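You operate a simulated robot arm through the tools that you are given. There is no shell and no other tool. Be economical: measure what you need, move in short steps, check, and stop when the job is done.

You run a simulated two-armed robot. Do the job below in one go: nothing can be reset, and whatever is moved stays where it is left.

## Task
Pick up the red cone with one hand, pass it to the other hand and put it on the top of the front belt. Set down upright: red cone.

It is judged by the outcome, as a careful person would: the job done as asked, and still so three seconds after it is handed in. It fails if anything else is knocked over, pushed out of place, dropped, spilled or broken.

## Robot
Two 6-joint arms with two-finger parallel grippers on one trunk, on a base that drives. Base frame: it is fixed to the floor where the robot stands at the start and does not move with it; the origin is under the middle of the robot, x ahead of it, y to its left, z up. Lengths are in cm, angles in degrees, forces in N, time in s.
The left shoulder is at the start at [28, 18.5, 112.8], the right one opposite. With the tool pointing down near the work surface each hand reaches from about 56 to 94 cm from the robot's upright axis, wherever it stands, measured 20 degrees to its own side. Places, roughly: red cone (7x7x15 cm) [50, -10, 90]; top of the front belt [80, 190, 60]. Payload 1.57 kg a hand.
Tool frame (each hand has its own): the origin (TCP) lies between the finger pads and is the grasp point; the fingertips stand 3 cm ahead of it; z points along the fingers, y is the line along which they close. The gripper opens to 8 cm. The fingers are 1.7 cm wide and 1.2 cm thick; the gripper's body (4 by 8.2 cm) begins 8 cm behind the TCP.
Orientation is that of the tool frame in the base frame, as a unit quaternion [w, x, y, z]. With the fingers straight down and closing along the base's y, the tool's x points along the base's -x, its y along +y and its z along -z.

## Interface
- The arms move only by the tool drive_tool. It takes "left_series", "right_series" or both (then of equal length, played together; a hand with none holds still); each is a list of rows, each a list of 3 entries, a list of its own where there are three numbers: the closure in counts, from 0 (fully open) to 255 (shut), then the shift along the tool's x, y, z in cm, then the turn, a rotation vector about the tool's x, y, z in degrees. In form: [[grip, [tx, ty, tz], [rx, ry, rz]], ...]. A call has 1 to 12 rows; each row is the pose to reach, as a shift and turn from the pose commanded when the call began, along the tool's axes at that moment. Each row takes 0.2 s and may step no farther than 5 cm and 8.6 degrees from the row before; otherwise, or with a gripper value out of range, the whole call is refused. A pose out of reach is approached as far as the arm can. The call stops where the force on the tool passes 40 N (or 10 N more than at its start, if that is more) or the arm is blocked; 0.2 s more then pass. Each finger travels about 15.3 cm/s and halts on what it meets, pressing with about 26 N; the grip force reading is that of the motor and also rises with nothing between the fingers. The clock runs only during rows and for 0.2 s after the last one: add rows that repeat a pose to give the fingers time. It gives the time, the measured TCP pose, the force on the tool (base axes), the opening and the grip force at its end, in the units of the frame above (readings bear some noise), with the torque about the TCP (base axes, N m) and any sound that the robot's microphone picked up, and new pictures: "show" is both (left out), scene, wrist or none (wrist: the cameras of the hands that moved).
- Cameras (640 x 400 px; columns grow to the right, rows downward): "scene" is now at [23.41, -1.03, 157.32]; the picture's right is [-0.13, -0.99, 0.00], its down [-0.79, 0.10, -0.61] and it looks along [0.60, -0.08, -0.79] (base axes); focal length 261 px, centre (320, 200). "left" rides on the left gripper at [7.2, 0.7, -12.2] in its tool frame; the picture's right is [-0.09, 1.00, 0.00], its down [-0.84, -0.08, -0.54] and it looks along [-0.54, -0.05, 0.84] (tool axes); focal length 238 px, centre (320, 200). "right" rides on the right gripper at [7.2, -0.7, -12.2] in its tool frame; the picture's right is [0.09, 1.00, 0.00], its down [-0.84, 0.08, -0.54] and it looks along [-0.54, 0.05, 0.84] (tool axes); focal length 238 px, centre (320, 200). There is no depth. A picture from a camera that has moved, and an enlarged one, comes with that camera's place and axes in the base frame and with its lens. The place of the scene camera against the robot may be out by one fixed shift of up to 1.8 cm in any direction.
- raise_lower(by): slides the trunk up (or, below 0, down) by that many cm; the arms and the scene camera ride with it, the base frame stays. It gives what a move gives, with no picture.
- base_move(legs): drives the robot by 1 to 6 legs, each [ahead, turn to the left] in cm and degrees, along the robot's own axes; the way and the turn of a leg run together, so that a leg with both is an arc; at most 150 cm and 180 degrees a leg. The arms and the cameras ride along, it lands a little off, and it stops where it bumps. It gives what a move gives, and a new picture of the scene camera.
- aim_head(pan, tilt): turns the head with the scene camera to pan (to the left, within 86 degrees either way) and tilt (down, from -29 to 69), counted from straight ahead of the robot. It gives what a move gives, and a new picture of the scene camera.
- enlarge(camera, box): a new picture of the part [left, top, right, bottom] of that camera's present view, enlarged. No time passes.
- finish_job(): hands the job in; it is judged then, once.

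Work in short steps. Places have to be worked out from the pictures, the camera data and where the tool is seen: move nearer, look again, correct. Check each grasp and each placing, and mend what went wrong. You have 120 turns and 260 pictures in all, those below and enlarged ones among them. Open the grippers and draw the arms clear of the work before you hand the job in, unless the task says otherwise; then end with one line.

The tools are called as a command line: name --argument value ..., lists and objects as JSON in quotes. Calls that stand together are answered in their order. drive_tool: Moves the arms, as the interface text tells. Its arguments: {"type":"object","properties":{"left_series":{"type":"array","items":{"type":"array"}},"right_series":{"type":"array","items":{"type":"array"}},"show":{"type":"string","enum":["both","scene","wrist","none"]}},"required":[]} The other tools are called the same way: raise_lower (by) slides the trunk up or down; base_move (legs) drives the base; aim_head (pan, tilt) turns the head that bears the scene camera; enlarge (camera, box) takes an enlarged picture of a part of a camera's view; finish_job () hands the job in.

At the start:

```text
time: 0.0
left_tool_pos: [57.44, 12.58, 118.95]
left_ee_rot: [0.0, 0.0, 1.0, 0.0]
left_force: [1.7, 0.3, 0.3]
left_wrist_torque: [0.01, 0.02, 0.0]
left_gripper_width: 8.0
left_grasp_force: 0.1
right_tool_pos: [38.29, -33.57, 117.1]
right_ee_rot: [-0.002, 0.0, 1.0, 0.001]
right_force: [1.1, 0.0, 1.2]
right_wrist_torque: [0.02, -0.01, 0.02]
right_gripper_width: 8.02
right_grasp_force: 0.2
trunk travel left (down, up): [-82.3, 16.7]
robot x, y, heading: [-0.06, -0.28, 0.2]
head pan, tilt: [-8.2, 52.7]
```

scene: 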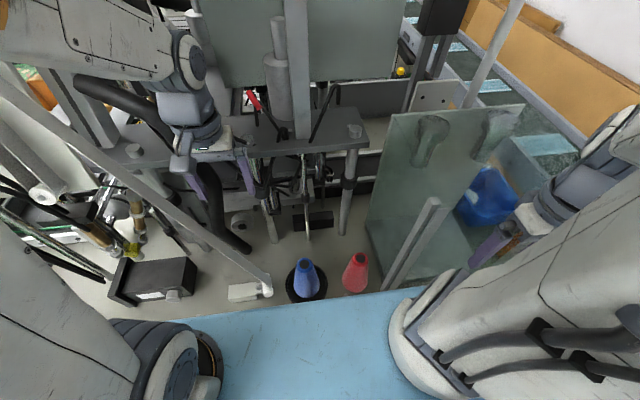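
right: 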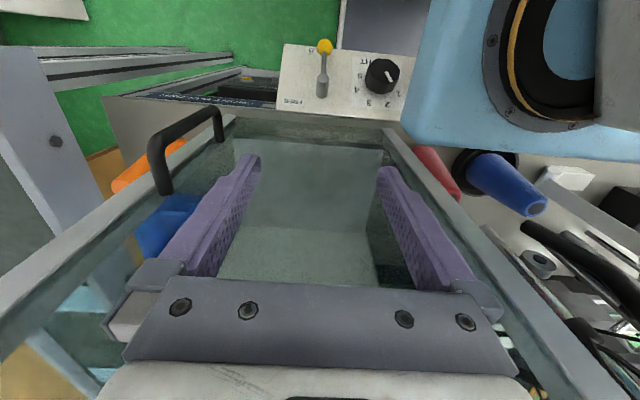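
left: 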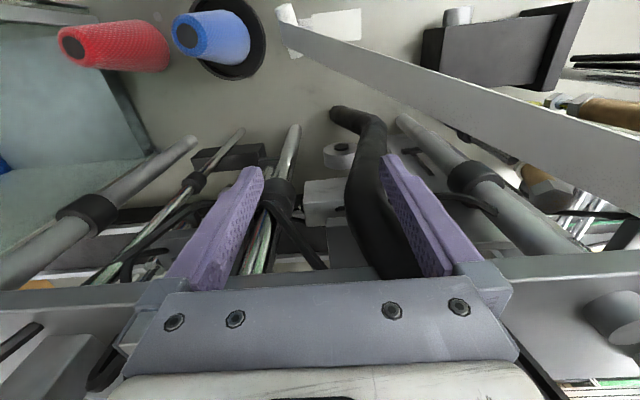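

The red cone stands by the blue one near the bench's front edge, judged about (48,-14). I enlarge the scene there and look at the surroundings first.

enlarge --camera "scene" --box '[220, 200, 460, 350]'

aim_head --pan 70 --tilt 25

```text
2.67 times, centred on (340, 275) of scene
camera zoom: at [23.41, -1.03, 157.32], right [-0.13, -0.99, 0.0], down [-0.79, 0.1, -0.61], along [0.6, -0.08, -0.79], focal length 697 px, centre (267, 0)
```

zoom: 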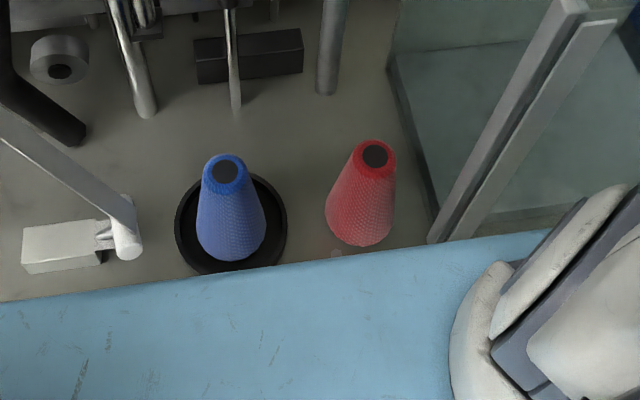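

```text
time: 1.5
left_tool_pos: [57.48, 12.5, 118.88]
left_ee_rot: [0.0, 0.0, 1.0, -0.001]
left_force: [-0.1, 0.6, -0.7]
left_wrist_torque: [0.03, -0.03, -0.03]
left_gripper_width: 7.99
left_grasp_force: 0.1
right_tool_pos: [38.19, -33.59, 117.11]
right_ee_rot: [0.0, 0.0, 1.0, 0.001]
right_force: [-0.4, -0.3, -0.3]
right_wrist_torque: [-0.01, 0.06, 0.03]
right_gripper_width: 8.0
right_grasp_force: 0.1
trunk travel left (down, up): [-82.3, 16.7]
robot x, y, heading: [0.48, -0.04, 0.2]
head pan, tilt: [70.0, 25.0]
camera scene: at [19.17, 8.6, 161.4], right [0.94, -0.34, 0.0], down [-0.14, -0.4, -0.91], along [0.31, 0.85, -0.42], focal length 261 px, centre (320, 200)
```

scene: 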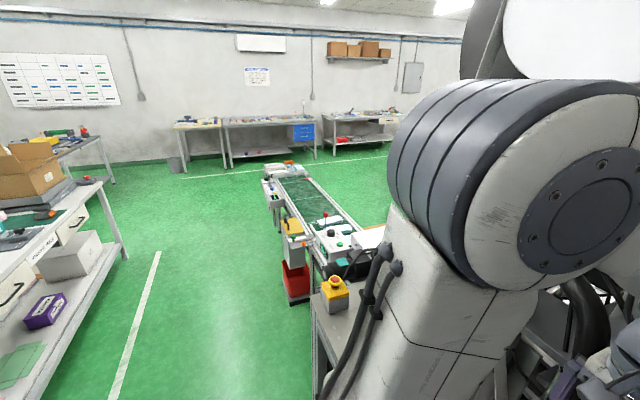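

The belt is seen to the left, with the green belt around (80,190). Two-view ray crossing puts the cone top near (48,-14,99). I look at the guard and the right hand's surroundings before moving.

aim_head --pan -35 --tilt 45

aim_head --pan 10 --tilt 30

```text
time: 3.3
left_tool_pos: [57.42, 12.65, 118.97]
left_ee_rot: [0.0, 0.0, 1.0, 0.0]
left_force: [-0.6, 0.3, -0.6]
left_wrist_torque: [0.01, -0.02, 0.03]
left_gripper_width: 8.0
left_grasp_force: 0.1
right_tool_pos: [38.27, -33.64, 117.03]
right_ee_rot: [-0.001, 0.001, 1.0, 0.001]
right_force: [0.2, 0.2, -0.9]
right_wrist_torque: [-0.01, -0.02, 0.02]
right_gripper_width: 8.02
right_grasp_force: 0.0
trunk travel left (down, up): [-82.3, 16.7]
robot x, y, heading: [-0.2, 0.15, 0.2]
head pan, tilt: [-35.0, 45.0]
camera scene: at [22.67, -4.71, 158.34], right [-0.57, -0.82, 0.0], down [-0.58, 0.41, -0.71], along [0.58, -0.41, -0.71], focal length 261 px, centre (320, 200)
```

scene: 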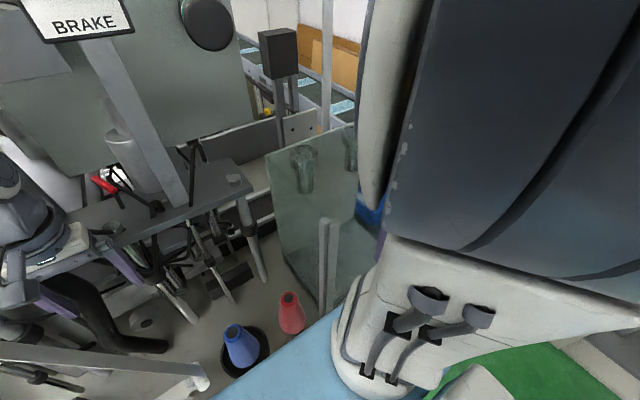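

```text
time: 4.5
left_tool_pos: [57.33, 12.48, 119.08]
left_ee_rot: [0.0, 0.001, 1.0, 0.0]
left_force: [-0.4, -0.2, 0.6]
left_wrist_torque: [0.01, 0.01, -0.01]
left_gripper_width: 7.97
left_grasp_force: 0.2
right_tool_pos: [38.13, -33.55, 117.23]
right_ee_rot: [0.0, 0.0, 1.0, 0.001]
right_force: [0.2, 0.1, -0.6]
right_wrist_torque: [-0.01, 0.03, 0.0]
right_gripper_width: 8.01
right_grasp_force: 0.1
trunk travel left (down, up): [-82.3, 16.7]
robot x, y, heading: [0.24, -0.01, 0.2]
head pan, tilt: [10.0, 30.0]
camera scene: at [24.92, 1.51, 160.6], right [0.17, -0.98, 0.0], down [-0.49, -0.09, -0.87], along [0.85, 0.15, -0.5], focal length 261 px, centre (320, 200)
```

scene: 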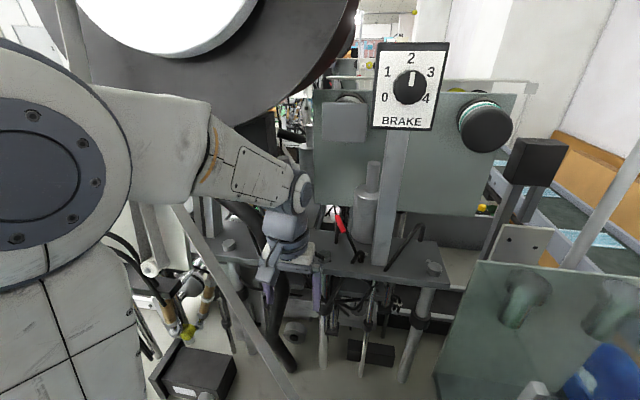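

The robot's arms start well above the bench. I'll lift the right hand a little and check what lies under it before backing the base off about 9 cm to bring the cone into reach.

drive_tool --right_series '[[0, [0, 0, -4], [0, 0, 0]], [0, [0, 0, -8], [0, 0, 0]]]' --show "wrist"

base_move --legs '[[-9, 0]]'

aim_head --pan -12 --tilt 50

```text
time: 5.0
left_tool_pos: [57.28, 12.67, 119.0]
left_ee_rot: [0.0, 0.0, 1.0, 0.0]
left_force: [0.1, -0.1, 0.6]
left_wrist_torque: [-0.01, -0.01, 0.0]
left_gripper_width: 8.0
left_grasp_force: 0.0
right_tool_pos: [40.01, -36.17, 124.35]
right_ee_rot: [-0.001, -0.001, 1.0, 0.002]
right_force: [-0.7, 0.3, 0.1]
right_wrist_torque: [0.03, 0.0, 0.01]
right_gripper_width: 7.99
right_grasp_force: 0.0
right hand out of reach, approached as far as the arm can: row 1, 2
trunk travel left (down, up): [-82.3, 16.7]
robot x, y, heading: [0.1, 0.04, -0.3]
head pan, tilt: [10.0, 30.0]
camera right: at [32.87, -37.03, 136.47], right [-0.09, 1.0, 0.0], down [0.84, 0.08, 0.54], along [0.54, 0.05, -0.84], focal length 238 px, centre (320, 200)
```

right: 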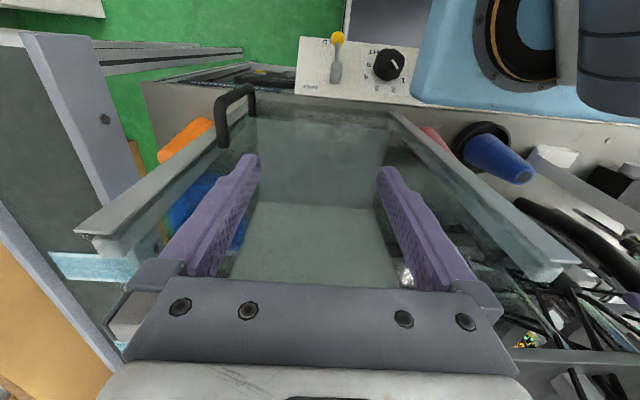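

```text
time: 6.2
left_tool_pos: [48.24, 12.58, 119.02]
left_ee_rot: [0.001, -0.001, 1.0, -0.001]
left_force: [-0.4, 0.2, 0.1]
left_wrist_torque: [0.01, 0.04, 0.03]
left_gripper_width: 8.0
left_grasp_force: 0.1
right_tool_pos: [30.81, -36.23, 124.29]
right_ee_rot: [-0.002, -0.001, 1.0, 0.001]
right_force: [0.2, 0.1, -0.4]
right_wrist_torque: [-0.02, 0.02, -0.01]
right_gripper_width: 7.99
right_grasp_force: 0.0
trunk travel left (down, up): [-82.3, 16.7]
robot x, y, heading: [-9.18, 0.04, 0.1]
head pan, tilt: [10.0, 30.0]
camera scene: at [15.72, 1.54, 160.6], right [0.17, -0.98, 0.0], down [-0.49, -0.09, -0.87], along [0.85, 0.15, -0.5], focal length 261 px, centre (320, 200)
```

scene: 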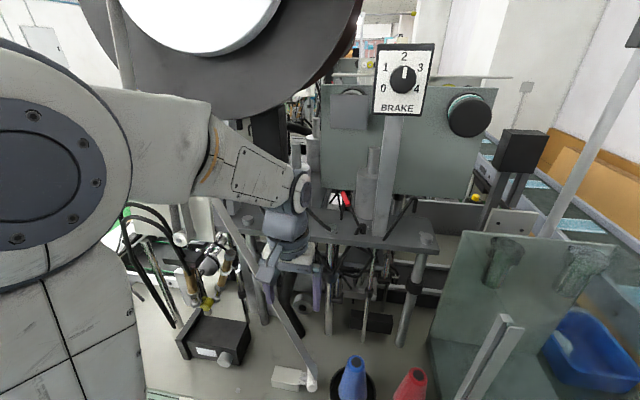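

```text
time: 7.0
left_tool_pos: [48.24, 12.65, 118.94]
left_ee_rot: [0.0, -0.001, 1.0, 0.0]
left_force: [0.1, -0.8, 0.3]
left_wrist_torque: [-0.02, -0.04, 0.02]
left_gripper_width: 7.97
left_grasp_force: 0.0
right_tool_pos: [30.66, -36.23, 124.33]
right_ee_rot: [-0.001, -0.001, 1.0, 0.002]
right_force: [-0.4, -0.4, 0.0]
right_wrist_torque: [0.03, 0.03, -0.01]
right_gripper_width: 8.0
right_grasp_force: 0.0
trunk travel left (down, up): [-82.3, 16.7]
robot x, y, heading: [-9.2, -0.01, -0.2]
head pan, tilt: [-12.0, 50.0]
camera scene: at [14.31, -1.63, 157.65], right [-0.21, -0.98, 0.0], down [-0.75, 0.16, -0.64], along [0.63, -0.13, -0.77], focal length 261 px, centre (320, 200)
```

scene: 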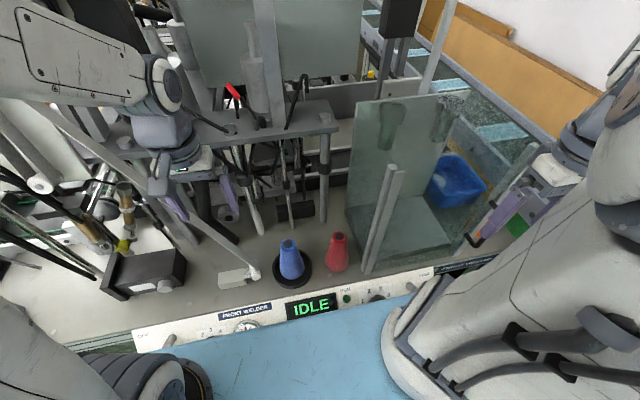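

The readings show a post and glass guard right of the cone (post near (43,-22), up to z≈127), so the left hand has the clearer way in. I move the left hand over, stopping short at y≈-9, to look with its wrist camera.

drive_tool --left_series '[[0, [0, -5, 0], [0, 0, 0]], [0, [0, -10, 0], [0, 0, 0]], [0, [0, -15, 0], [0, 0, 0]], [0, [0, -20, 0], [0, 0, 0]], [0, [0, -20, 0], [0, 0, 0]]]'

```text
time: 8.2
left_tool_pos: [48.36, -7.02, 118.87]
left_ee_rot: [0.0, -0.001, 1.0, 0.001]
left_force: [-0.6, -0.7, 0.3]
left_wrist_torque: [0.0, 0.03, 0.0]
left_gripper_width: 8.02
left_grasp_force: 0.0
right_tool_pos: [30.61, -36.35, 124.35]
right_ee_rot: [-0.001, -0.001, 1.0, 0.002]
right_force: [0.3, 0.3, -0.8]
right_wrist_torque: [0.0, -0.02, 0.02]
right_gripper_width: 7.99
right_grasp_force: 0.0
trunk travel left (down, up): [-82.3, 16.7]
robot x, y, heading: [-9.51, -0.21, 0.1]
head pan, tilt: [-12.0, 50.0]
camera scene: at [14.31, -1.68, 157.65], right [-0.21, -0.98, 0.0], down [-0.75, 0.16, -0.64], along [0.63, -0.13, -0.77], focal length 261 px, centre (320, 200)
camera left: at [41.12, -6.56, 130.95], right [0.09, 1.0, 0.0], down [0.84, -0.08, 0.54], along [0.54, -0.05, -0.84], focal length 238 px, centre (320, 200)
```

scene: 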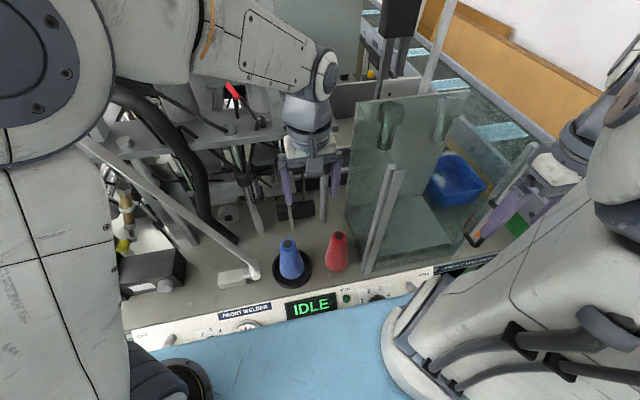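
left: 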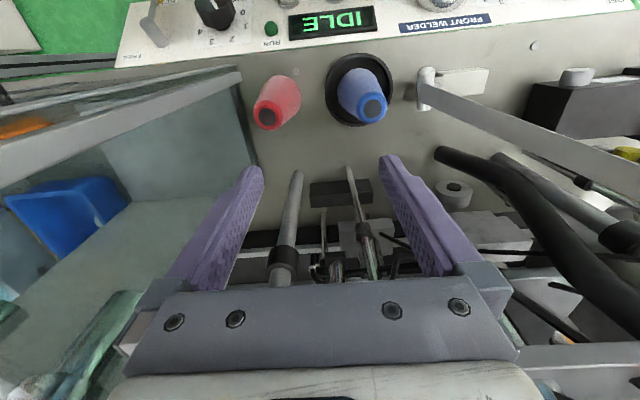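

Cone centre refines to about (48.0,-14.0), top z≈99; the post stands near (43,-21.5), leaving ~2 cm by the right finger. I centre over the cone and descend to just above it.

drive_tool --left_series '[[25, [0.3, -4, 0], [0, 0, 0]], [25, [0.3, -6.9, 0], [0, 0, 0]], [25, [0.3, -6.9, 5], [0, 0, 0]], [25, [0.3, -6.9, 10], [0, 0, 0]], [25, [0.3, -6.9, 15], [0, 0, 0]], [25, [0.3, -6.9, 15], [0, 0, 0]]]'

```text
time: 9.6
left_tool_pos: [47.63, -14.48, 103.78]
left_ee_rot: [0.0, -0.001, 1.0, 0.0]
left_force: [-0.2, 0.3, -0.3]
left_wrist_torque: [-0.03, 0.03, 0.02]
left_gripper_width: 7.23
left_grasp_force: 0.1
right_tool_pos: [30.78, -36.25, 124.32]
right_ee_rot: [-0.002, -0.001, 1.0, 0.001]
right_force: [0.4, 0.1, 0.2]
right_wrist_torque: [0.0, 0.02, 0.03]
right_gripper_width: 8.0
right_grasp_force: 0.1
trunk travel left (down, up): [-82.3, 16.7]
robot x, y, heading: [-9.23, -0.05, 0.2]
head pan, tilt: [-12.0, 50.0]
camera scene: at [14.32, -1.66, 157.64], right [-0.21, -0.98, 0.0], down [-0.75, 0.16, -0.64], along [0.63, -0.13, -0.77], focal length 261 px, centre (320, 200)
camera left: at [40.41, -13.96, 116.01], right [0.09, 1.0, 0.0], down [0.84, -0.08, 0.54], along [0.54, -0.05, -0.84], focal length 238 px, centre (320, 200)
```

scene: 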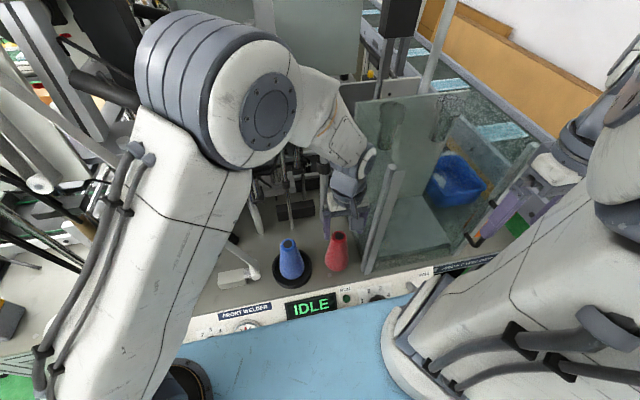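
left: 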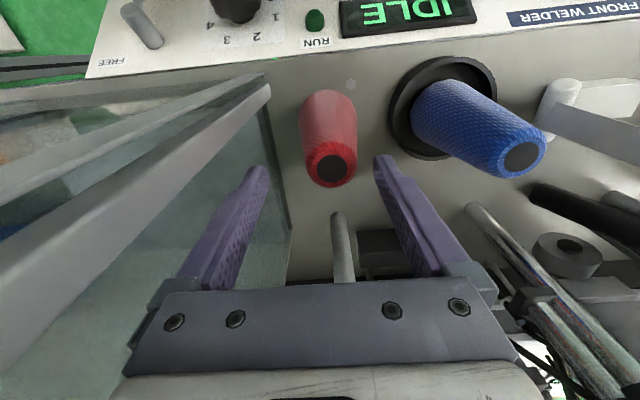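

The cap sits about 0.8 cm ahead and 0.8 cm left of the tool axis. I correct, go down 8.5 cm to z≈95, and close.

drive_tool --left_series '[[25, [-0.8, 0.8, 0], [0, 0, 0]], [25, [-0.8, 0.8, 4], [0, 0, 0]], [25, [-0.8, 0.8, 8.5], [0, 0, 0]], [25, [-0.8, 0.8, 8.5], [0, 0, 0]]]'

```text
time: 10.6
left_tool_pos: [48.85, -13.69, 95.25]
left_ee_rot: [-0.001, -0.001, 1.0, 0.0]
left_force: [1.2, -0.2, -0.1]
left_wrist_torque: [0.03, 0.03, 0.04]
left_gripper_width: 7.21
left_grasp_force: 0.0
right_tool_pos: [30.79, -36.3, 124.21]
right_ee_rot: [-0.001, -0.001, 1.0, 0.001]
right_force: [-0.4, 0.4, 0.5]
right_wrist_torque: [0.01, 0.0, 0.01]
right_gripper_width: 7.99
right_grasp_force: 0.1
trunk travel left (down, up): [-82.3, 16.7]
robot x, y, heading: [-9.45, -0.01, 0.1]
head pan, tilt: [-12.0, 50.0]
camera scene: at [14.33, -1.65, 157.64], right [-0.21, -0.98, 0.0], down [-0.75, 0.16, -0.64], along [0.63, -0.13, -0.77], focal length 261 px, centre (320, 200)
camera left: at [41.64, -13.05, 107.55], right [0.09, 1.0, 0.0], down [0.84, -0.08, 0.54], along [0.54, -0.05, -0.84], focal length 238 px, centre (320, 200)
```

scene: 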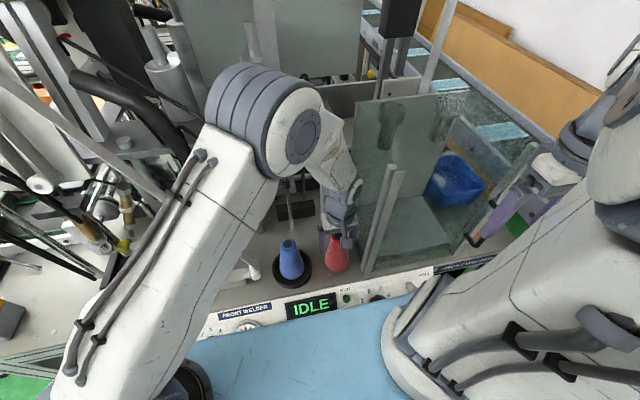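
left: 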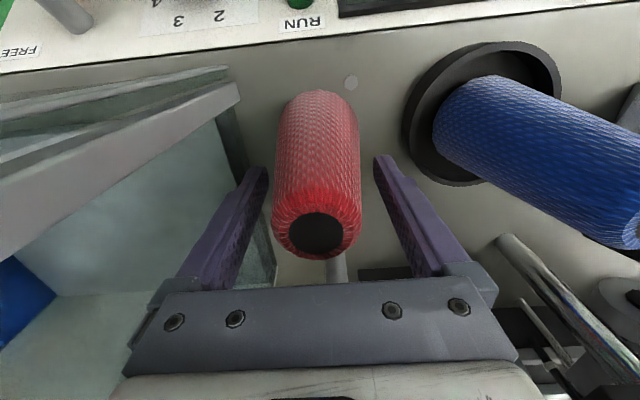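

The cap lies squarely between the fingers. I close the left gripper.

drive_tool --left_series '[[255, [0, 0, 0], [0, 0, 0]], [255, [0, 0, 0], [0, 0, 0]], [255, [0, 0, 0], [0, 0, 0]], [255, [0, 0, 0], [0, 0, 0]]]' --show "wrist"

drive_tool --left_series '[[255, [0, 0, -2], [0, 0, 0]], [255, [0, 0, -4], [0, 0, 0]], [255, [0, 0, -4], [0, 0, 0]]]'

```text
time: 11.6
left_tool_pos: [48.8, -13.68, 95.33]
left_ee_rot: [0.001, -0.001, 1.0, 0.0]
left_force: [-0.1, 0.2, 0.0]
left_wrist_torque: [0.02, -0.01, -0.02]
left_gripper_width: 5.58
left_grasp_force: 26.2
right_tool_pos: [30.87, -36.25, 124.42]
right_ee_rot: [-0.001, -0.001, 1.0, 0.002]
right_force: [0.4, 1.1, 0.5]
right_wrist_torque: [0.0, 0.02, -0.02]
right_gripper_width: 8.01
right_grasp_force: 0.1
trunk travel left (down, up): [-82.3, 16.7]
robot x, y, heading: [-9.25, 0.09, 0.1]
head pan, tilt: [-12.0, 50.0]
camera left: at [41.61, -13.05, 107.59], right [0.09, 1.0, 0.0], down [0.84, -0.08, 0.54], along [0.54, -0.05, -0.84], focal length 238 px, centre (320, 200)
```

left: 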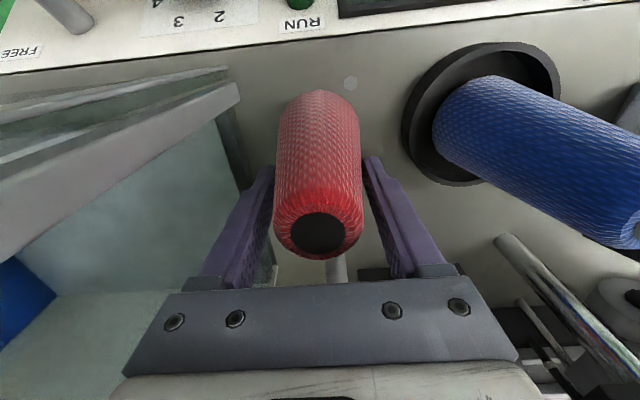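

```text
time: 12.4
left_tool_pos: [48.67, -13.66, 99.45]
left_ee_rot: [0.0, 0.0, 1.0, 0.0]
left_force: [0.1, 0.5, -2.1]
left_wrist_torque: [-0.01, -0.03, 0.0]
left_gripper_width: 5.59
left_grasp_force: 25.4
right_tool_pos: [30.72, -36.23, 124.29]
right_ee_rot: [-0.001, -0.001, 1.0, 0.003]
right_force: [0.6, -0.3, 0.0]
right_wrist_torque: [0.03, 0.03, -0.01]
right_gripper_width: 8.01
right_grasp_force: 0.1
trunk travel left (down, up): [-82.3, 16.7]
robot x, y, heading: [-9.27, -0.07, 0.2]
head pan, tilt: [-12.0, 50.0]
camera scene: at [14.29, -1.64, 157.65], right [-0.21, -0.98, 0.0], down [-0.75, 0.16, -0.64], along [0.63, -0.13, -0.77], focal length 261 px, centre (320, 200)
camera left: at [41.42, -12.96, 111.63], right [0.09, 1.0, 0.0], down [0.84, -0.08, 0.54], along [0.54, -0.05, -0.84], focal length 238 px, centre (320, 200)
```

scene: 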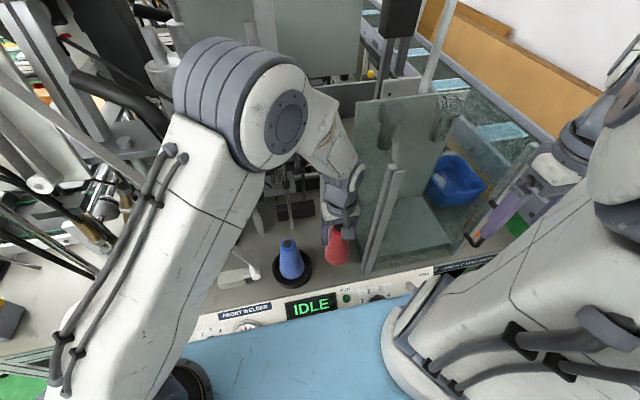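
left: 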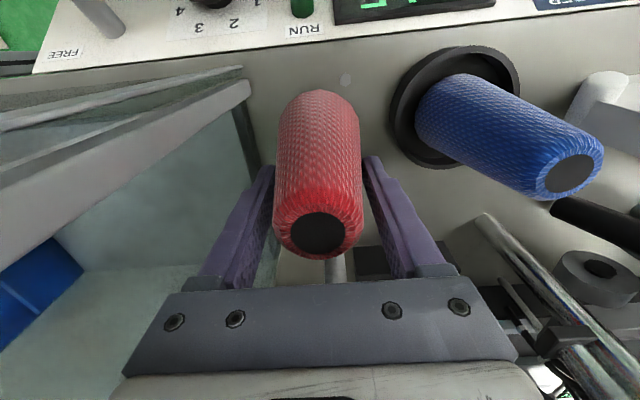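

The cone is held (5.6 cm opening, ~2 N weight). I lift to z≈119 and shift left away from the post.

drive_tool --left_series '[[255, [0, 0, -5], [0, 0, 0]], [255, [0, 0, -10], [0, 0, 0]], [255, [0, 0, -15], [0, 0, 0]], [255, [0, 0, -19], [0, 0, 0]], [255, [0, 4, -20], [0, 0, 0]], [255, [0, 8, -20], [0, 0, 0]], [255, [0, 8, -20], [0, 0, 0]]]' --show "scene"

aim_head --pan 80 --tilt 35

aim_head --pan -80 --tilt 35

```text
time: 14.0
left_tool_pos: [48.56, -5.34, 119.44]
left_ee_rot: [-0.001, 0.0, 1.0, 0.0]
left_force: [-0.4, 0.8, -2.1]
left_wrist_torque: [-0.01, -0.01, -0.01]
left_gripper_width: 5.58
left_grasp_force: 26.3
right_tool_pos: [30.87, -36.15, 124.35]
right_ee_rot: [-0.001, 0.0, 1.0, 0.002]
right_force: [0.0, -0.4, 0.1]
right_wrist_torque: [-0.04, 0.0, 0.02]
right_gripper_width: 8.03
right_grasp_force: 0.0
trunk travel left (down, up): [-82.3, 16.7]
robot x, y, heading: [-9.17, -0.14, 0.1]
head pan, tilt: [-12.0, 50.0]
camera scene: at [14.3, -1.61, 157.65], right [-0.21, -0.98, 0.0], down [-0.75, 0.16, -0.64], along [0.63, -0.13, -0.77], focal length 261 px, centre (320, 200)
```

scene: 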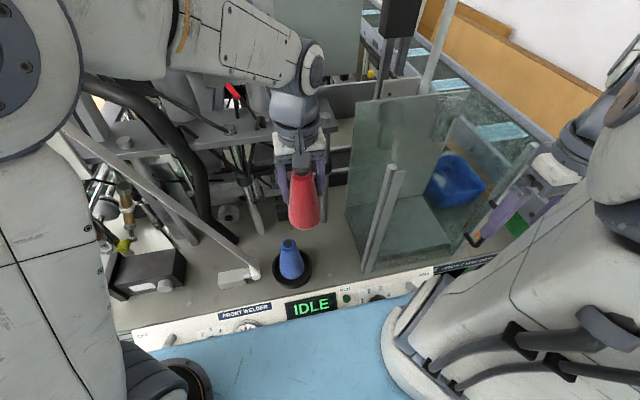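

```text
time: 15.7
left_tool_pos: [48.58, -5.32, 119.53]
left_ee_rot: [0.0, -0.001, 1.0, 0.0]
left_force: [-0.1, 0.2, -2.2]
left_wrist_torque: [-0.01, -0.03, 0.01]
left_gripper_width: 5.58
left_grasp_force: 26.2
right_tool_pos: [30.74, -36.2, 124.22]
right_ee_rot: [-0.001, -0.001, 1.0, 0.002]
right_force: [0.2, 0.2, -0.5]
right_wrist_torque: [-0.01, -0.03, 0.01]
right_gripper_width: 8.01
right_grasp_force: 0.0
trunk travel left (down, up): [-82.3, 16.7]
robot x, y, heading: [-9.28, 0.08, 0.1]
head pan, tilt: [80.0, 35.0]
camera scene: at [8.3, 8.63, 159.82], right [0.98, -0.17, 0.0], down [-0.1, -0.56, -0.82], along [0.14, 0.81, -0.57], focal length 261 px, centre (320, 200)
```

scene: 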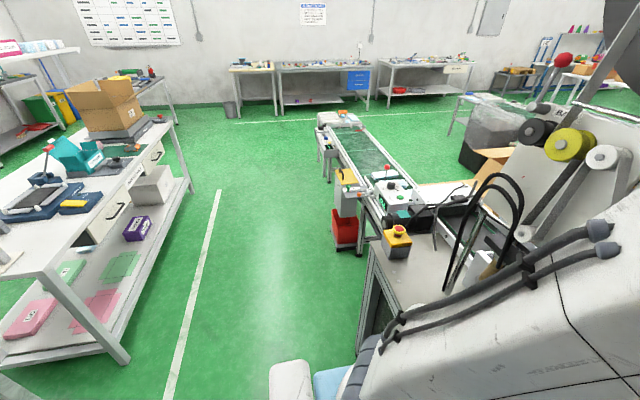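

```text
time: 18.1
left_tool_pos: [48.62, -5.37, 119.51]
left_ee_rot: [-0.001, 0.0, 1.0, 0.0]
left_force: [-0.3, -0.2, -2.9]
left_wrist_torque: [0.02, -0.05, -0.04]
left_gripper_width: 5.55
left_grasp_force: 25.4
right_tool_pos: [30.71, -36.18, 124.2]
right_ee_rot: [-0.001, 0.0, 1.0, 0.002]
right_force: [0.7, -0.3, -0.6]
right_wrist_torque: [0.0, 0.03, 0.02]
right_gripper_width: 8.0
right_grasp_force: 0.1
trunk travel left (down, up): [-82.3, 16.7]
robot x, y, heading: [-9.29, 0.03, 0.3]
head pan, tilt: [-80.0, 35.0]
camera scene: at [8.32, -8.72, 159.82], right [-0.98, -0.17, 0.0], down [-0.1, 0.56, -0.82], along [0.14, -0.81, -0.57], focal length 261 px, centre (320, 200)
```

scene: 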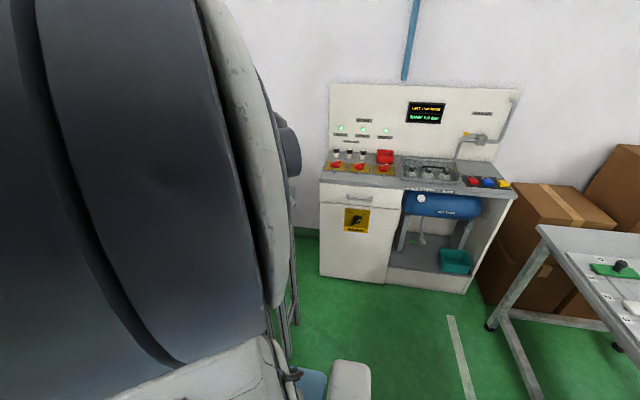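

The cone is lifted clear. I look behind/around was fine (aisle about 120 cm wide), so I back off 22 cm so both hands are clear of the welder bench.

base_move --legs '[[-22, 0]]'

aim_head --pan 0 --tilt 50

```text
time: 19.9
left_tool_pos: [25.83, -5.59, 119.45]
left_ee_rot: [-0.001, -0.001, 1.0, 0.0]
left_force: [1.2, -0.2, -2.8]
left_wrist_torque: [-0.02, 0.01, -0.03]
left_gripper_width: 5.58
left_grasp_force: 26.3
right_tool_pos: [7.87, -36.3, 124.28]
right_ee_rot: [-0.002, 0.0, 1.0, 0.002]
right_force: [0.0, 0.8, -0.2]
right_wrist_torque: [-0.01, 0.0, 0.04]
right_gripper_width: 8.0
right_grasp_force: 0.0
trunk travel left (down, up): [-82.3, 16.7]
robot x, y, heading: [-32.22, 0.1, 0.0]
head pan, tilt: [-80.0, 35.0]
camera scene: at [-14.44, -8.75, 159.82], right [-0.98, -0.17, 0.0], down [-0.1, 0.56, -0.82], along [0.14, -0.81, -0.57], focal length 261 px, centre (320, 200)
```

scene: 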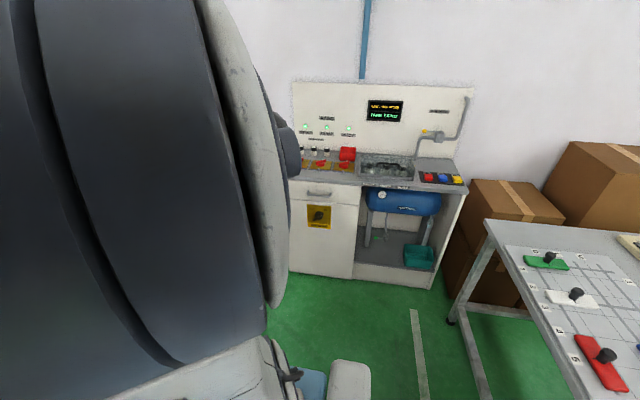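

```text
time: 21.4
left_tool_pos: [25.77, -5.46, 119.42]
left_ee_rot: [0.0, -0.001, 1.0, 0.0]
left_force: [-0.4, -0.1, -2.3]
left_wrist_torque: [0.01, -0.03, -0.01]
left_gripper_width: 5.55
left_grasp_force: 26.5
right_tool_pos: [7.92, -36.28, 124.21]
right_ee_rot: [-0.001, 0.001, 1.0, 0.002]
right_force: [0.5, 0.0, 0.3]
right_wrist_torque: [-0.04, 0.03, 0.0]
right_gripper_width: 8.0
right_grasp_force: 0.1
trunk travel left (down, up): [-82.3, 16.7]
robot x, y, heading: [-31.96, 0.06, 0.1]
head pan, tilt: [0.0, 50.0]
camera scene: at [-8.3, -0.08, 157.65], right [0.0, -1.0, 0.0], down [-0.77, 0.0, -0.64], along [0.64, 0.0, -0.77], focal length 261 px, centre (320, 200)
```

scene: 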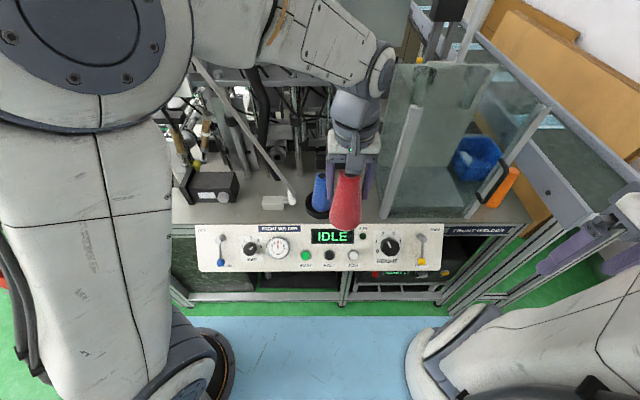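

The hands are clear of the welder. Before turning I check the base footprint and side clearance by looking down to the left.

aim_head --pan 86 --tilt 62

aim_head --pan -86 --tilt 62

```text
time: 23.0
left_tool_pos: [25.85, -5.5, 119.4]
left_ee_rot: [0.0, 0.0, 1.0, 0.0]
left_force: [-0.3, 0.4, -2.4]
left_wrist_torque: [-0.02, -0.03, -0.02]
left_gripper_width: 5.54
left_grasp_force: 26.3
right_tool_pos: [7.85, -36.23, 124.16]
right_ee_rot: [-0.001, 0.0, 1.0, 0.001]
right_force: [0.3, -0.1, -0.6]
right_wrist_torque: [0.01, 0.0, 0.02]
right_gripper_width: 8.0
right_grasp_force: 0.2
trunk travel left (down, up): [-82.3, 16.7]
robot x, y, heading: [-32.12, 0.33, -0.1]
head pan, tilt: [85.9, 62.0]
camera scene: at [-15.54, 6.34, 156.16], right [1.0, -0.07, 0.0], down [-0.06, -0.88, -0.47], along [0.03, 0.47, -0.88], focal length 261 px, centre (320, 200)
```

scene: 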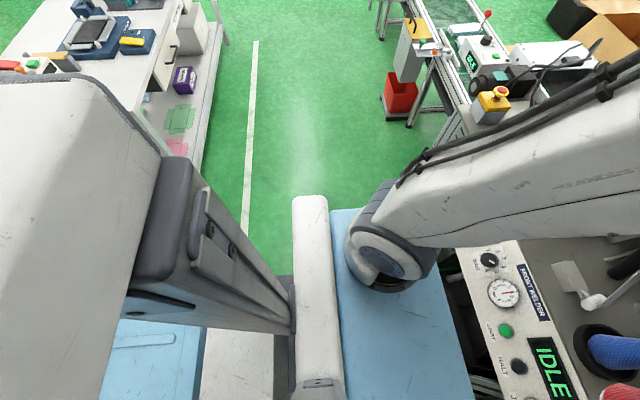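

```text
time: 25.6
left_tool_pos: [25.78, -5.49, 119.44]
left_ee_rot: [0.0, 0.0, 1.0, 0.001]
left_force: [0.8, 0.6, -3.0]
left_wrist_torque: [0.0, -0.03, 0.04]
left_gripper_width: 5.55
left_grasp_force: 26.1
right_tool_pos: [7.92, -36.32, 124.09]
right_ee_rot: [-0.004, 0.0, 1.0, 0.005]
right_force: [0.5, -0.3, 0.0]
right_wrist_torque: [-0.02, 0.0, 0.03]
right_gripper_width: 7.99
right_grasp_force: 0.0
trunk travel left (down, up): [-82.3, 16.7]
robot x, y, heading: [-31.8, -0.03, -0.1]
head pan, tilt: [-85.9, 62.0]
camera scene: at [-9.43, -0.69, 156.33], right [-0.09, -1.0, 0.0], down [-0.87, 0.08, -0.49], along [0.49, -0.05, -0.87], focal length 261 px, centre (320, 200)
```

scene: 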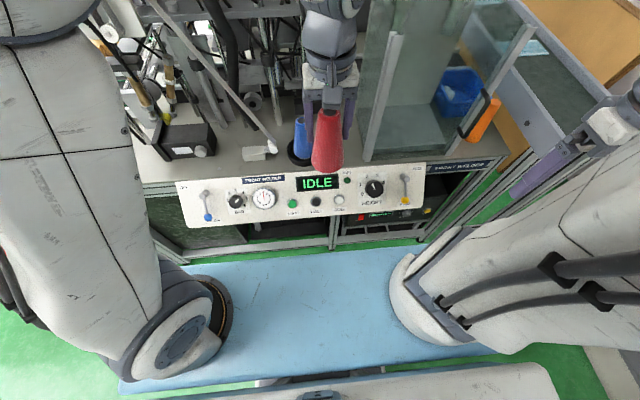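

The aisle is a bit tight, so I go forward 5 cm to the aisle's middle and turn left in two 30° parts.

base_move --legs '[[5, 0], [0, 30], [0, 30]]'

```text
time: 29.5
left_tool_pos: [6.38, 47.53, 119.45]
left_ee_rot: [0.0, -0.502, 0.865, -0.001]
left_force: [0.3, 0.0, -2.3]
left_wrist_torque: [0.05, 0.02, -0.02]
left_gripper_width: 5.54
left_grasp_force: 25.8
right_tool_pos: [24.24, 16.57, 124.02]
right_ee_rot: [-0.007, -0.502, 0.865, 0.004]
right_force: [-0.2, -0.2, -0.4]
right_wrist_torque: [-0.04, 0.01, -0.02]
right_gripper_width: 8.0
right_grasp_force: 0.1
trunk travel left (down, up): [-82.3, 16.7]
robot x, y, heading: [-27.0, -0.08, 60.2]
head pan, tilt: [-85.9, 62.0]
camera scene: at [-15.21, 19.19, 156.37], right [0.81, -0.59, 0.0], down [-0.51, -0.7, -0.5], along [0.29, 0.4, -0.87], focal length 261 px, centre (320, 200)
```

scene: 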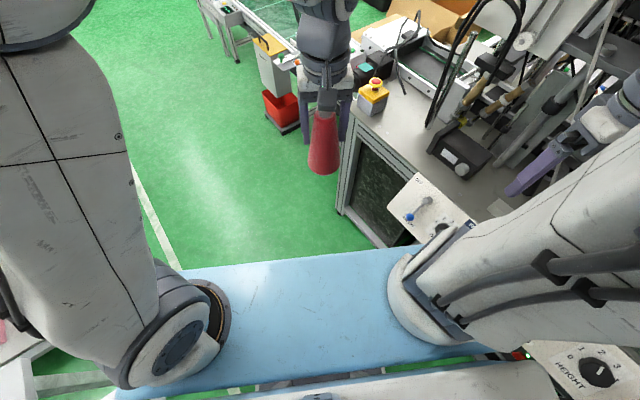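

Turning is clear. I complete the turn to 90°, then look ahead.

base_move --legs '[[0, 30]]'

aim_head --pan -25 --tilt 40

```text
time: 31.3
left_tool_pos: [-21.47, 57.64, 119.46]
left_ee_rot: [0.001, -0.706, 0.708, 0.0]
left_force: [0.1, 0.3, -3.3]
left_wrist_torque: [0.02, 0.02, 0.0]
left_gripper_width: 5.54
left_grasp_force: 25.9
right_tool_pos: [9.28, 39.86, 124.09]
right_ee_rot: [-0.008, -0.706, 0.709, 0.002]
right_force: [0.4, -0.3, -0.5]
right_wrist_torque: [0.03, 0.02, -0.02]
right_gripper_width: 7.98
right_grasp_force: 0.0
trunk travel left (down, up): [-82.3, 16.7]
robot x, y, heading: [-26.91, -0.06, 89.9]
head pan, tilt: [-85.9, 62.0]
camera scene: at [-20.68, 16.45, 156.15], right [0.08, -1.0, 0.0], down [-0.88, -0.07, -0.47], along [0.47, 0.04, -0.88], focal length 261 px, centre (320, 200)
```

scene: 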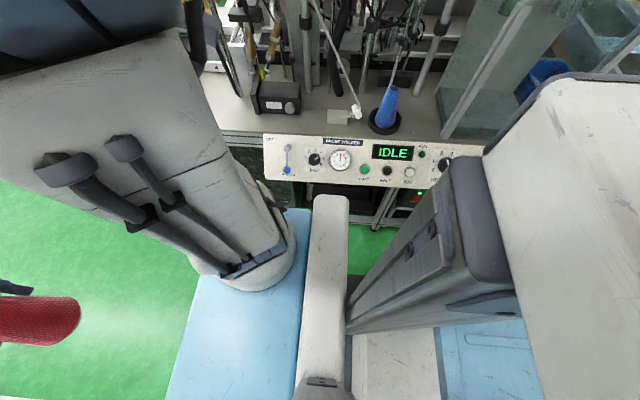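

```text
time: 32.6
left_tool_pos: [-21.48, 57.89, 119.35]
left_ee_rot: [0.0, -0.706, 0.708, -0.001]
left_force: [0.3, -0.1, -1.7]
left_wrist_torque: [0.04, -0.01, 0.0]
left_gripper_width: 5.57
left_grasp_force: 26.2
right_tool_pos: [9.36, 39.87, 123.96]
right_ee_rot: [-0.007, -0.706, 0.708, 0.001]
right_force: [-0.5, -1.1, 0.8]
right_wrist_torque: [0.01, 0.03, 0.04]
right_gripper_width: 8.04
right_grasp_force: 0.0
trunk travel left (down, up): [-82.3, 16.7]
robot x, y, heading: [-26.99, -0.2, 89.9]
head pan, tilt: [-25.0, 40.0]
camera scene: at [-23.49, 23.66, 159.06], right [0.91, -0.42, 0.0], down [-0.27, -0.58, -0.77], along [0.32, 0.69, -0.64], focal length 261 px, centre (320, 200)
```

scene: 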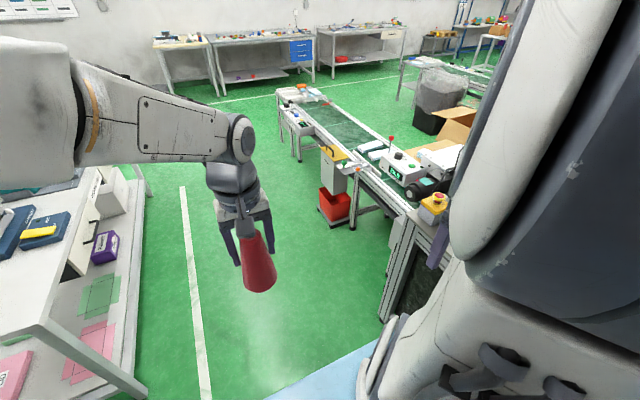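

The area ahead is free. I move the cone forward 20 cm and down 12 cm to a meeting place comfortable for both arms.

drive_tool --left_series '[[255, [-4, 0, 2.4], [0, 0, 0]], [255, [-8, 0, 4.8], [0, 0, 0]], [255, [-12, 0, 7.2], [0, 0, 0]], [255, [-16, 0, 9.6], [0, 0, 0]], [255, [-20, 0, 12], [0, 0, 0]], [255, [-20, 0, 12], [0, 0, 0]]]' --right_series '[[0, [-4, 0, 4], [0, 0, 0]], [0, [-8, 0, 8], [0, 0, 0]], [0, [-12, 0, 12], [0, 0, 0]], [0, [-12, 0, 16], [0, 0, 0]], [0, [-12, 0, 20], [0, 0, 0]], [0, [-12, 0, 20], [0, 0, 0]]]' --show "scene"

```text
refused: row 1 steps farther than a row can; nothing moved
```

The diagonal step was too long; I repeat with smaller steps.

drive_tool --left_series '[[255, [-4, 0, 2], [0, 0, 0]], [255, [-8, 0, 4], [0, 0, 0]], [255, [-12, 0, 6], [0, 0, 0]], [255, [-16, 0, 9], [0, 0, 0]], [255, [-20, 0, 12], [0, 0, 0]], [255, [-20, 0, 12], [0, 0, 0]]]' --right_series '[[0, [-3, 0, 3], [0, 0, 0]], [0, [-6, 0, 6], [0, 0, 0]], [0, [-9, 0, 9], [0, 0, 0]], [0, [-11, 0, 13], [0, 0, 0]], [0, [-12, 0, 17], [0, 0, 0]], [0, [-12, 0, 17], [0, 0, 0]]]' --show "scene"

```text
time: 34.0
left_tool_pos: [-21.39, 77.98, 107.31]
left_ee_rot: [0.0, -0.705, 0.709, 0.0]
left_force: [-0.5, 1.3, -2.7]
left_wrist_torque: [-0.04, -0.05, 0.0]
left_gripper_width: 5.56
left_grasp_force: 26.4
right_tool_pos: [9.44, 51.68, 106.64]
right_ee_rot: [-0.008, -0.706, 0.709, 0.002]
right_force: [0.0, 1.5, 0.6]
right_wrist_torque: [-0.01, 0.0, 0.01]
right_gripper_width: 8.0
right_grasp_force: 0.0
trunk travel left (down, up): [-82.3, 16.7]
robot x, y, heading: [-27.11, 0.08, 89.6]
head pan, tilt: [-25.0, 40.0]
camera scene: at [-23.48, 23.75, 159.05], right [0.91, -0.42, 0.0], down [-0.27, -0.58, -0.77], along [0.32, 0.69, -0.64], focal length 261 px, centre (320, 200)
```

scene: 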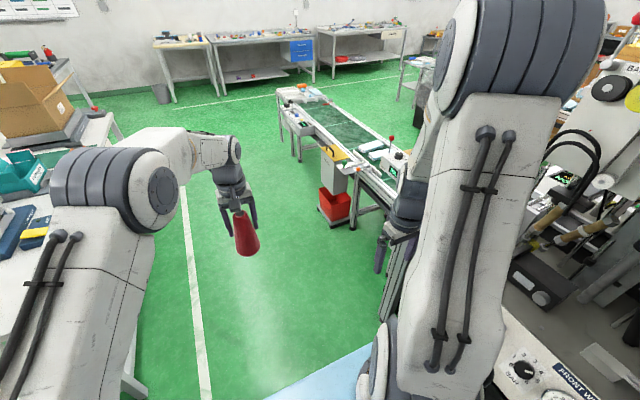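

Both hands have room now. I pitch the right hand 45° forward (pointing ahead and down) while moving it toward a place behind and right of the cone, so it can take the cone's lower part.

drive_tool --right_series '[[20, [-2, 2.5, -1], [0, -7.5, 0]], [20, [-4, 5, -2], [0, -15, 0]], [20, [-6, 8, -3], [0, -22.5, 0]], [20, [-8, 11, -4], [0, -30, 0]], [20, [-10, 13.5, -5], [0, -37.5, 0]], [20, [-11, 16, -5], [0, -45, 0]], [20, [-11, 16, -5], [0, -45, 0]]]'

```text
time: 35.6
left_tool_pos: [-21.43, 77.84, 107.37]
left_ee_rot: [0.0, -0.706, 0.708, 0.0]
left_force: [0.3, -0.4, -1.9]
left_wrist_torque: [-0.01, 0.01, -0.02]
left_gripper_width: 5.52
left_grasp_force: 26.0
right_tool_pos: [-5.44, 67.52, 113.01]
right_ee_rot: [0.263, -0.653, 0.657, 0.271]
right_force: [-0.3, 0.0, -0.3]
right_wrist_torque: [-0.02, 0.0, 0.0]
right_gripper_width: 7.36
right_grasp_force: 0.0
right hand out of reach, approached as far as the arm can: row 4, 5, 6, 7
trunk travel left (down, up): [-82.3, 16.7]
robot x, y, heading: [-26.95, 0.17, 90.1]
head pan, tilt: [-25.0, 40.0]
camera scene: at [-23.51, 23.7, 159.06], right [0.91, -0.42, 0.0], down [-0.27, -0.58, -0.77], along [0.32, 0.69, -0.64], focal length 261 px, centre (320, 200)
camera right: at [-4.76, 53.8, 116.73], right [-1.0, -0.06, -0.05], down [-0.06, 0.22, 0.97], along [-0.05, 0.97, -0.22], focal length 238 px, centre (320, 200)
```

scene: 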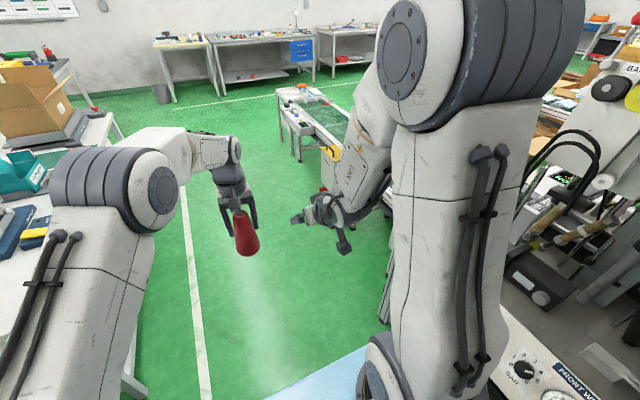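
right: 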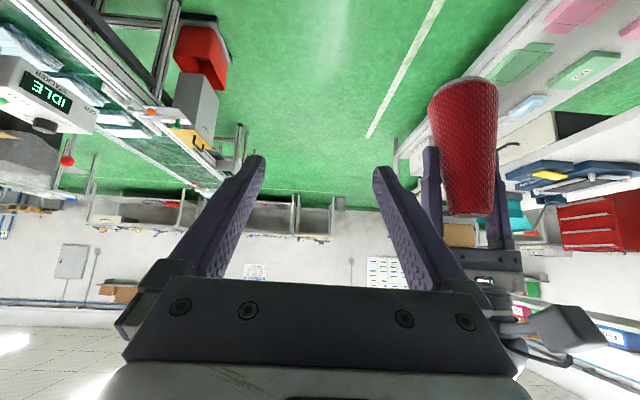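

The predicted cone position matches the right camera's view within 0.5 cm. I slide the right hand to a pre-grasp point 10 cm back along its fingers from the cone's lower part.

drive_tool --right_series '[[0, [0.3, 4, 1.5], [0, 0, 0]], [0, [0.6, 8, 3], [0, 0, 0]], [0, [1, 12, 4.5], [0, 0, 0]], [0, [1.27, 16, 5.94], [0, 0, 0]], [0, [1.27, 16, 5.94], [0, 0, 0]]]'

```text
time: 36.9
left_tool_pos: [-21.49, 77.84, 107.48]
left_ee_rot: [0.001, -0.706, 0.708, 0.0]
left_force: [-0.3, 0.0, -3.0]
left_wrist_torque: [0.04, 0.01, 0.01]
left_gripper_width: 5.57
left_grasp_force: 25.8
right_tool_pos: [-5.57, 67.47, 113.02]
right_ee_rot: [0.263, -0.652, 0.658, 0.27]
right_force: [-0.5, 0.1, -0.2]
right_wrist_torque: [0.0, 0.03, -0.02]
right_gripper_width: 8.0
right_grasp_force: 0.0
right hand out of reach, approached as far as the arm can: row 1, 2, 3, 4, 5
trunk travel left (down, up): [-82.3, 16.7]
robot x, y, heading: [-27.2, -0.2, 89.9]
head pan, tilt: [-25.0, 40.0]
camera scene: at [-23.5, 23.67, 159.06], right [0.91, -0.42, 0.0], down [-0.27, -0.58, -0.77], along [0.32, 0.69, -0.64], focal length 261 px, centre (320, 200)
camera right: at [-4.74, 53.77, 116.74], right [-1.0, -0.06, -0.05], down [-0.06, 0.22, 0.97], along [-0.05, 0.97, -0.22], focal length 238 px, centre (320, 200)
```

scene: 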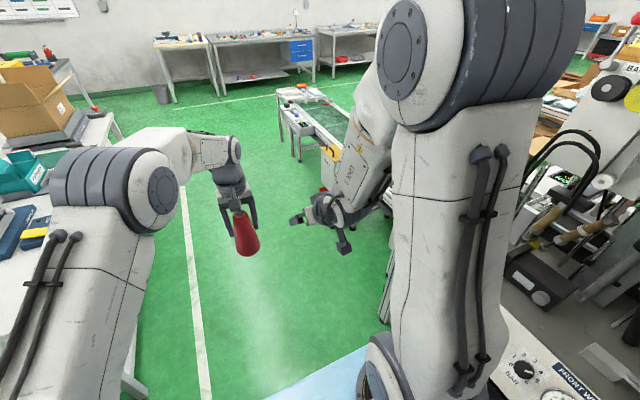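
right: 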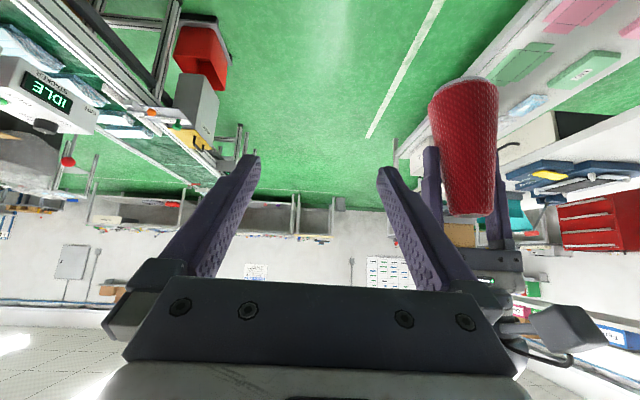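

The right hand is at a reach limit (arm too folded). I try moving it forward 8 cm first, staying to the right of the cone.

drive_tool --right_series '[[0, [-2, 0, 2], [0, 0, 0]], [0, [-4, 0, 4], [0, 0, 0]], [0, [-5.7, 0, 5.7], [0, 0, 0]], [0, [-5.7, 0, 5.7], [0, 0, 0]]]' --show "scene"

```text
time: 37.9
left_tool_pos: [-21.42, 77.83, 107.47]
left_ee_rot: [-0.001, -0.706, 0.708, 0.0]
left_force: [-0.3, -0.2, -2.3]
left_wrist_torque: [0.01, 0.0, 0.03]
left_gripper_width: 5.53
left_grasp_force: 26.1
right_tool_pos: [-4.94, 76.38, 112.74]
right_ee_rot: [0.263, -0.652, 0.658, 0.271]
right_force: [0.0, -0.8, -0.6]
right_wrist_torque: [0.04, 0.02, -0.02]
right_gripper_width: 7.99
right_grasp_force: 0.2
trunk travel left (down, up): [-82.3, 16.7]
robot x, y, heading: [-27.29, -0.08, 90.0]
head pan, tilt: [-25.0, 40.0]
camera scene: at [-23.49, 23.68, 159.06], right [0.91, -0.42, 0.0], down [-0.27, -0.58, -0.77], along [0.32, 0.69, -0.64], focal length 261 px, centre (320, 200)
```

scene: 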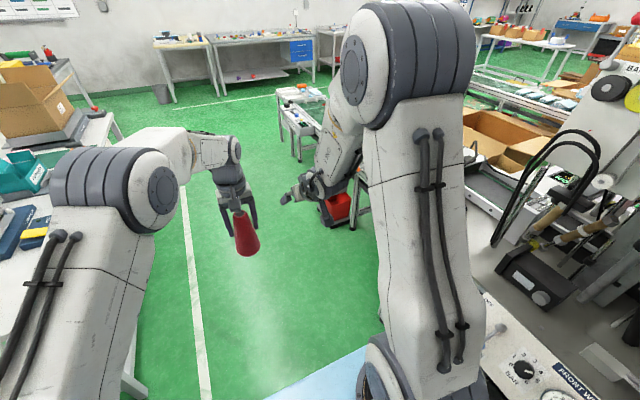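

That works, so the meeting point should be farther ahead. I move the left hand 6 cm forward and 3 cm down.

drive_tool --left_series '[[255, [-3, 0, 1.5], [0, 0, 0]], [255, [-6, 0, 3], [0, 0, 0]], [255, [-6, 0, 3], [0, 0, 0]]]' --show "none"

```text
time: 38.6
left_tool_pos: [-21.04, 83.84, 104.48]
left_ee_rot: [-0.001, -0.706, 0.708, 0.0]
left_force: [-0.2, 0.3, -2.1]
left_wrist_torque: [0.02, 0.0, 0.03]
left_gripper_width: 5.56
left_grasp_force: 25.8
right_tool_pos: [-4.92, 76.3, 112.63]
right_ee_rot: [0.263, -0.652, 0.657, 0.272]
right_force: [1.4, 0.3, 0.2]
right_wrist_torque: [-0.02, 0.01, -0.02]
right_gripper_width: 7.98
right_grasp_force: 0.2
trunk travel left (down, up): [-82.3, 16.7]
robot x, y, heading: [-27.15, -0.28, 89.9]
head pan, tilt: [-25.0, 40.0]
```

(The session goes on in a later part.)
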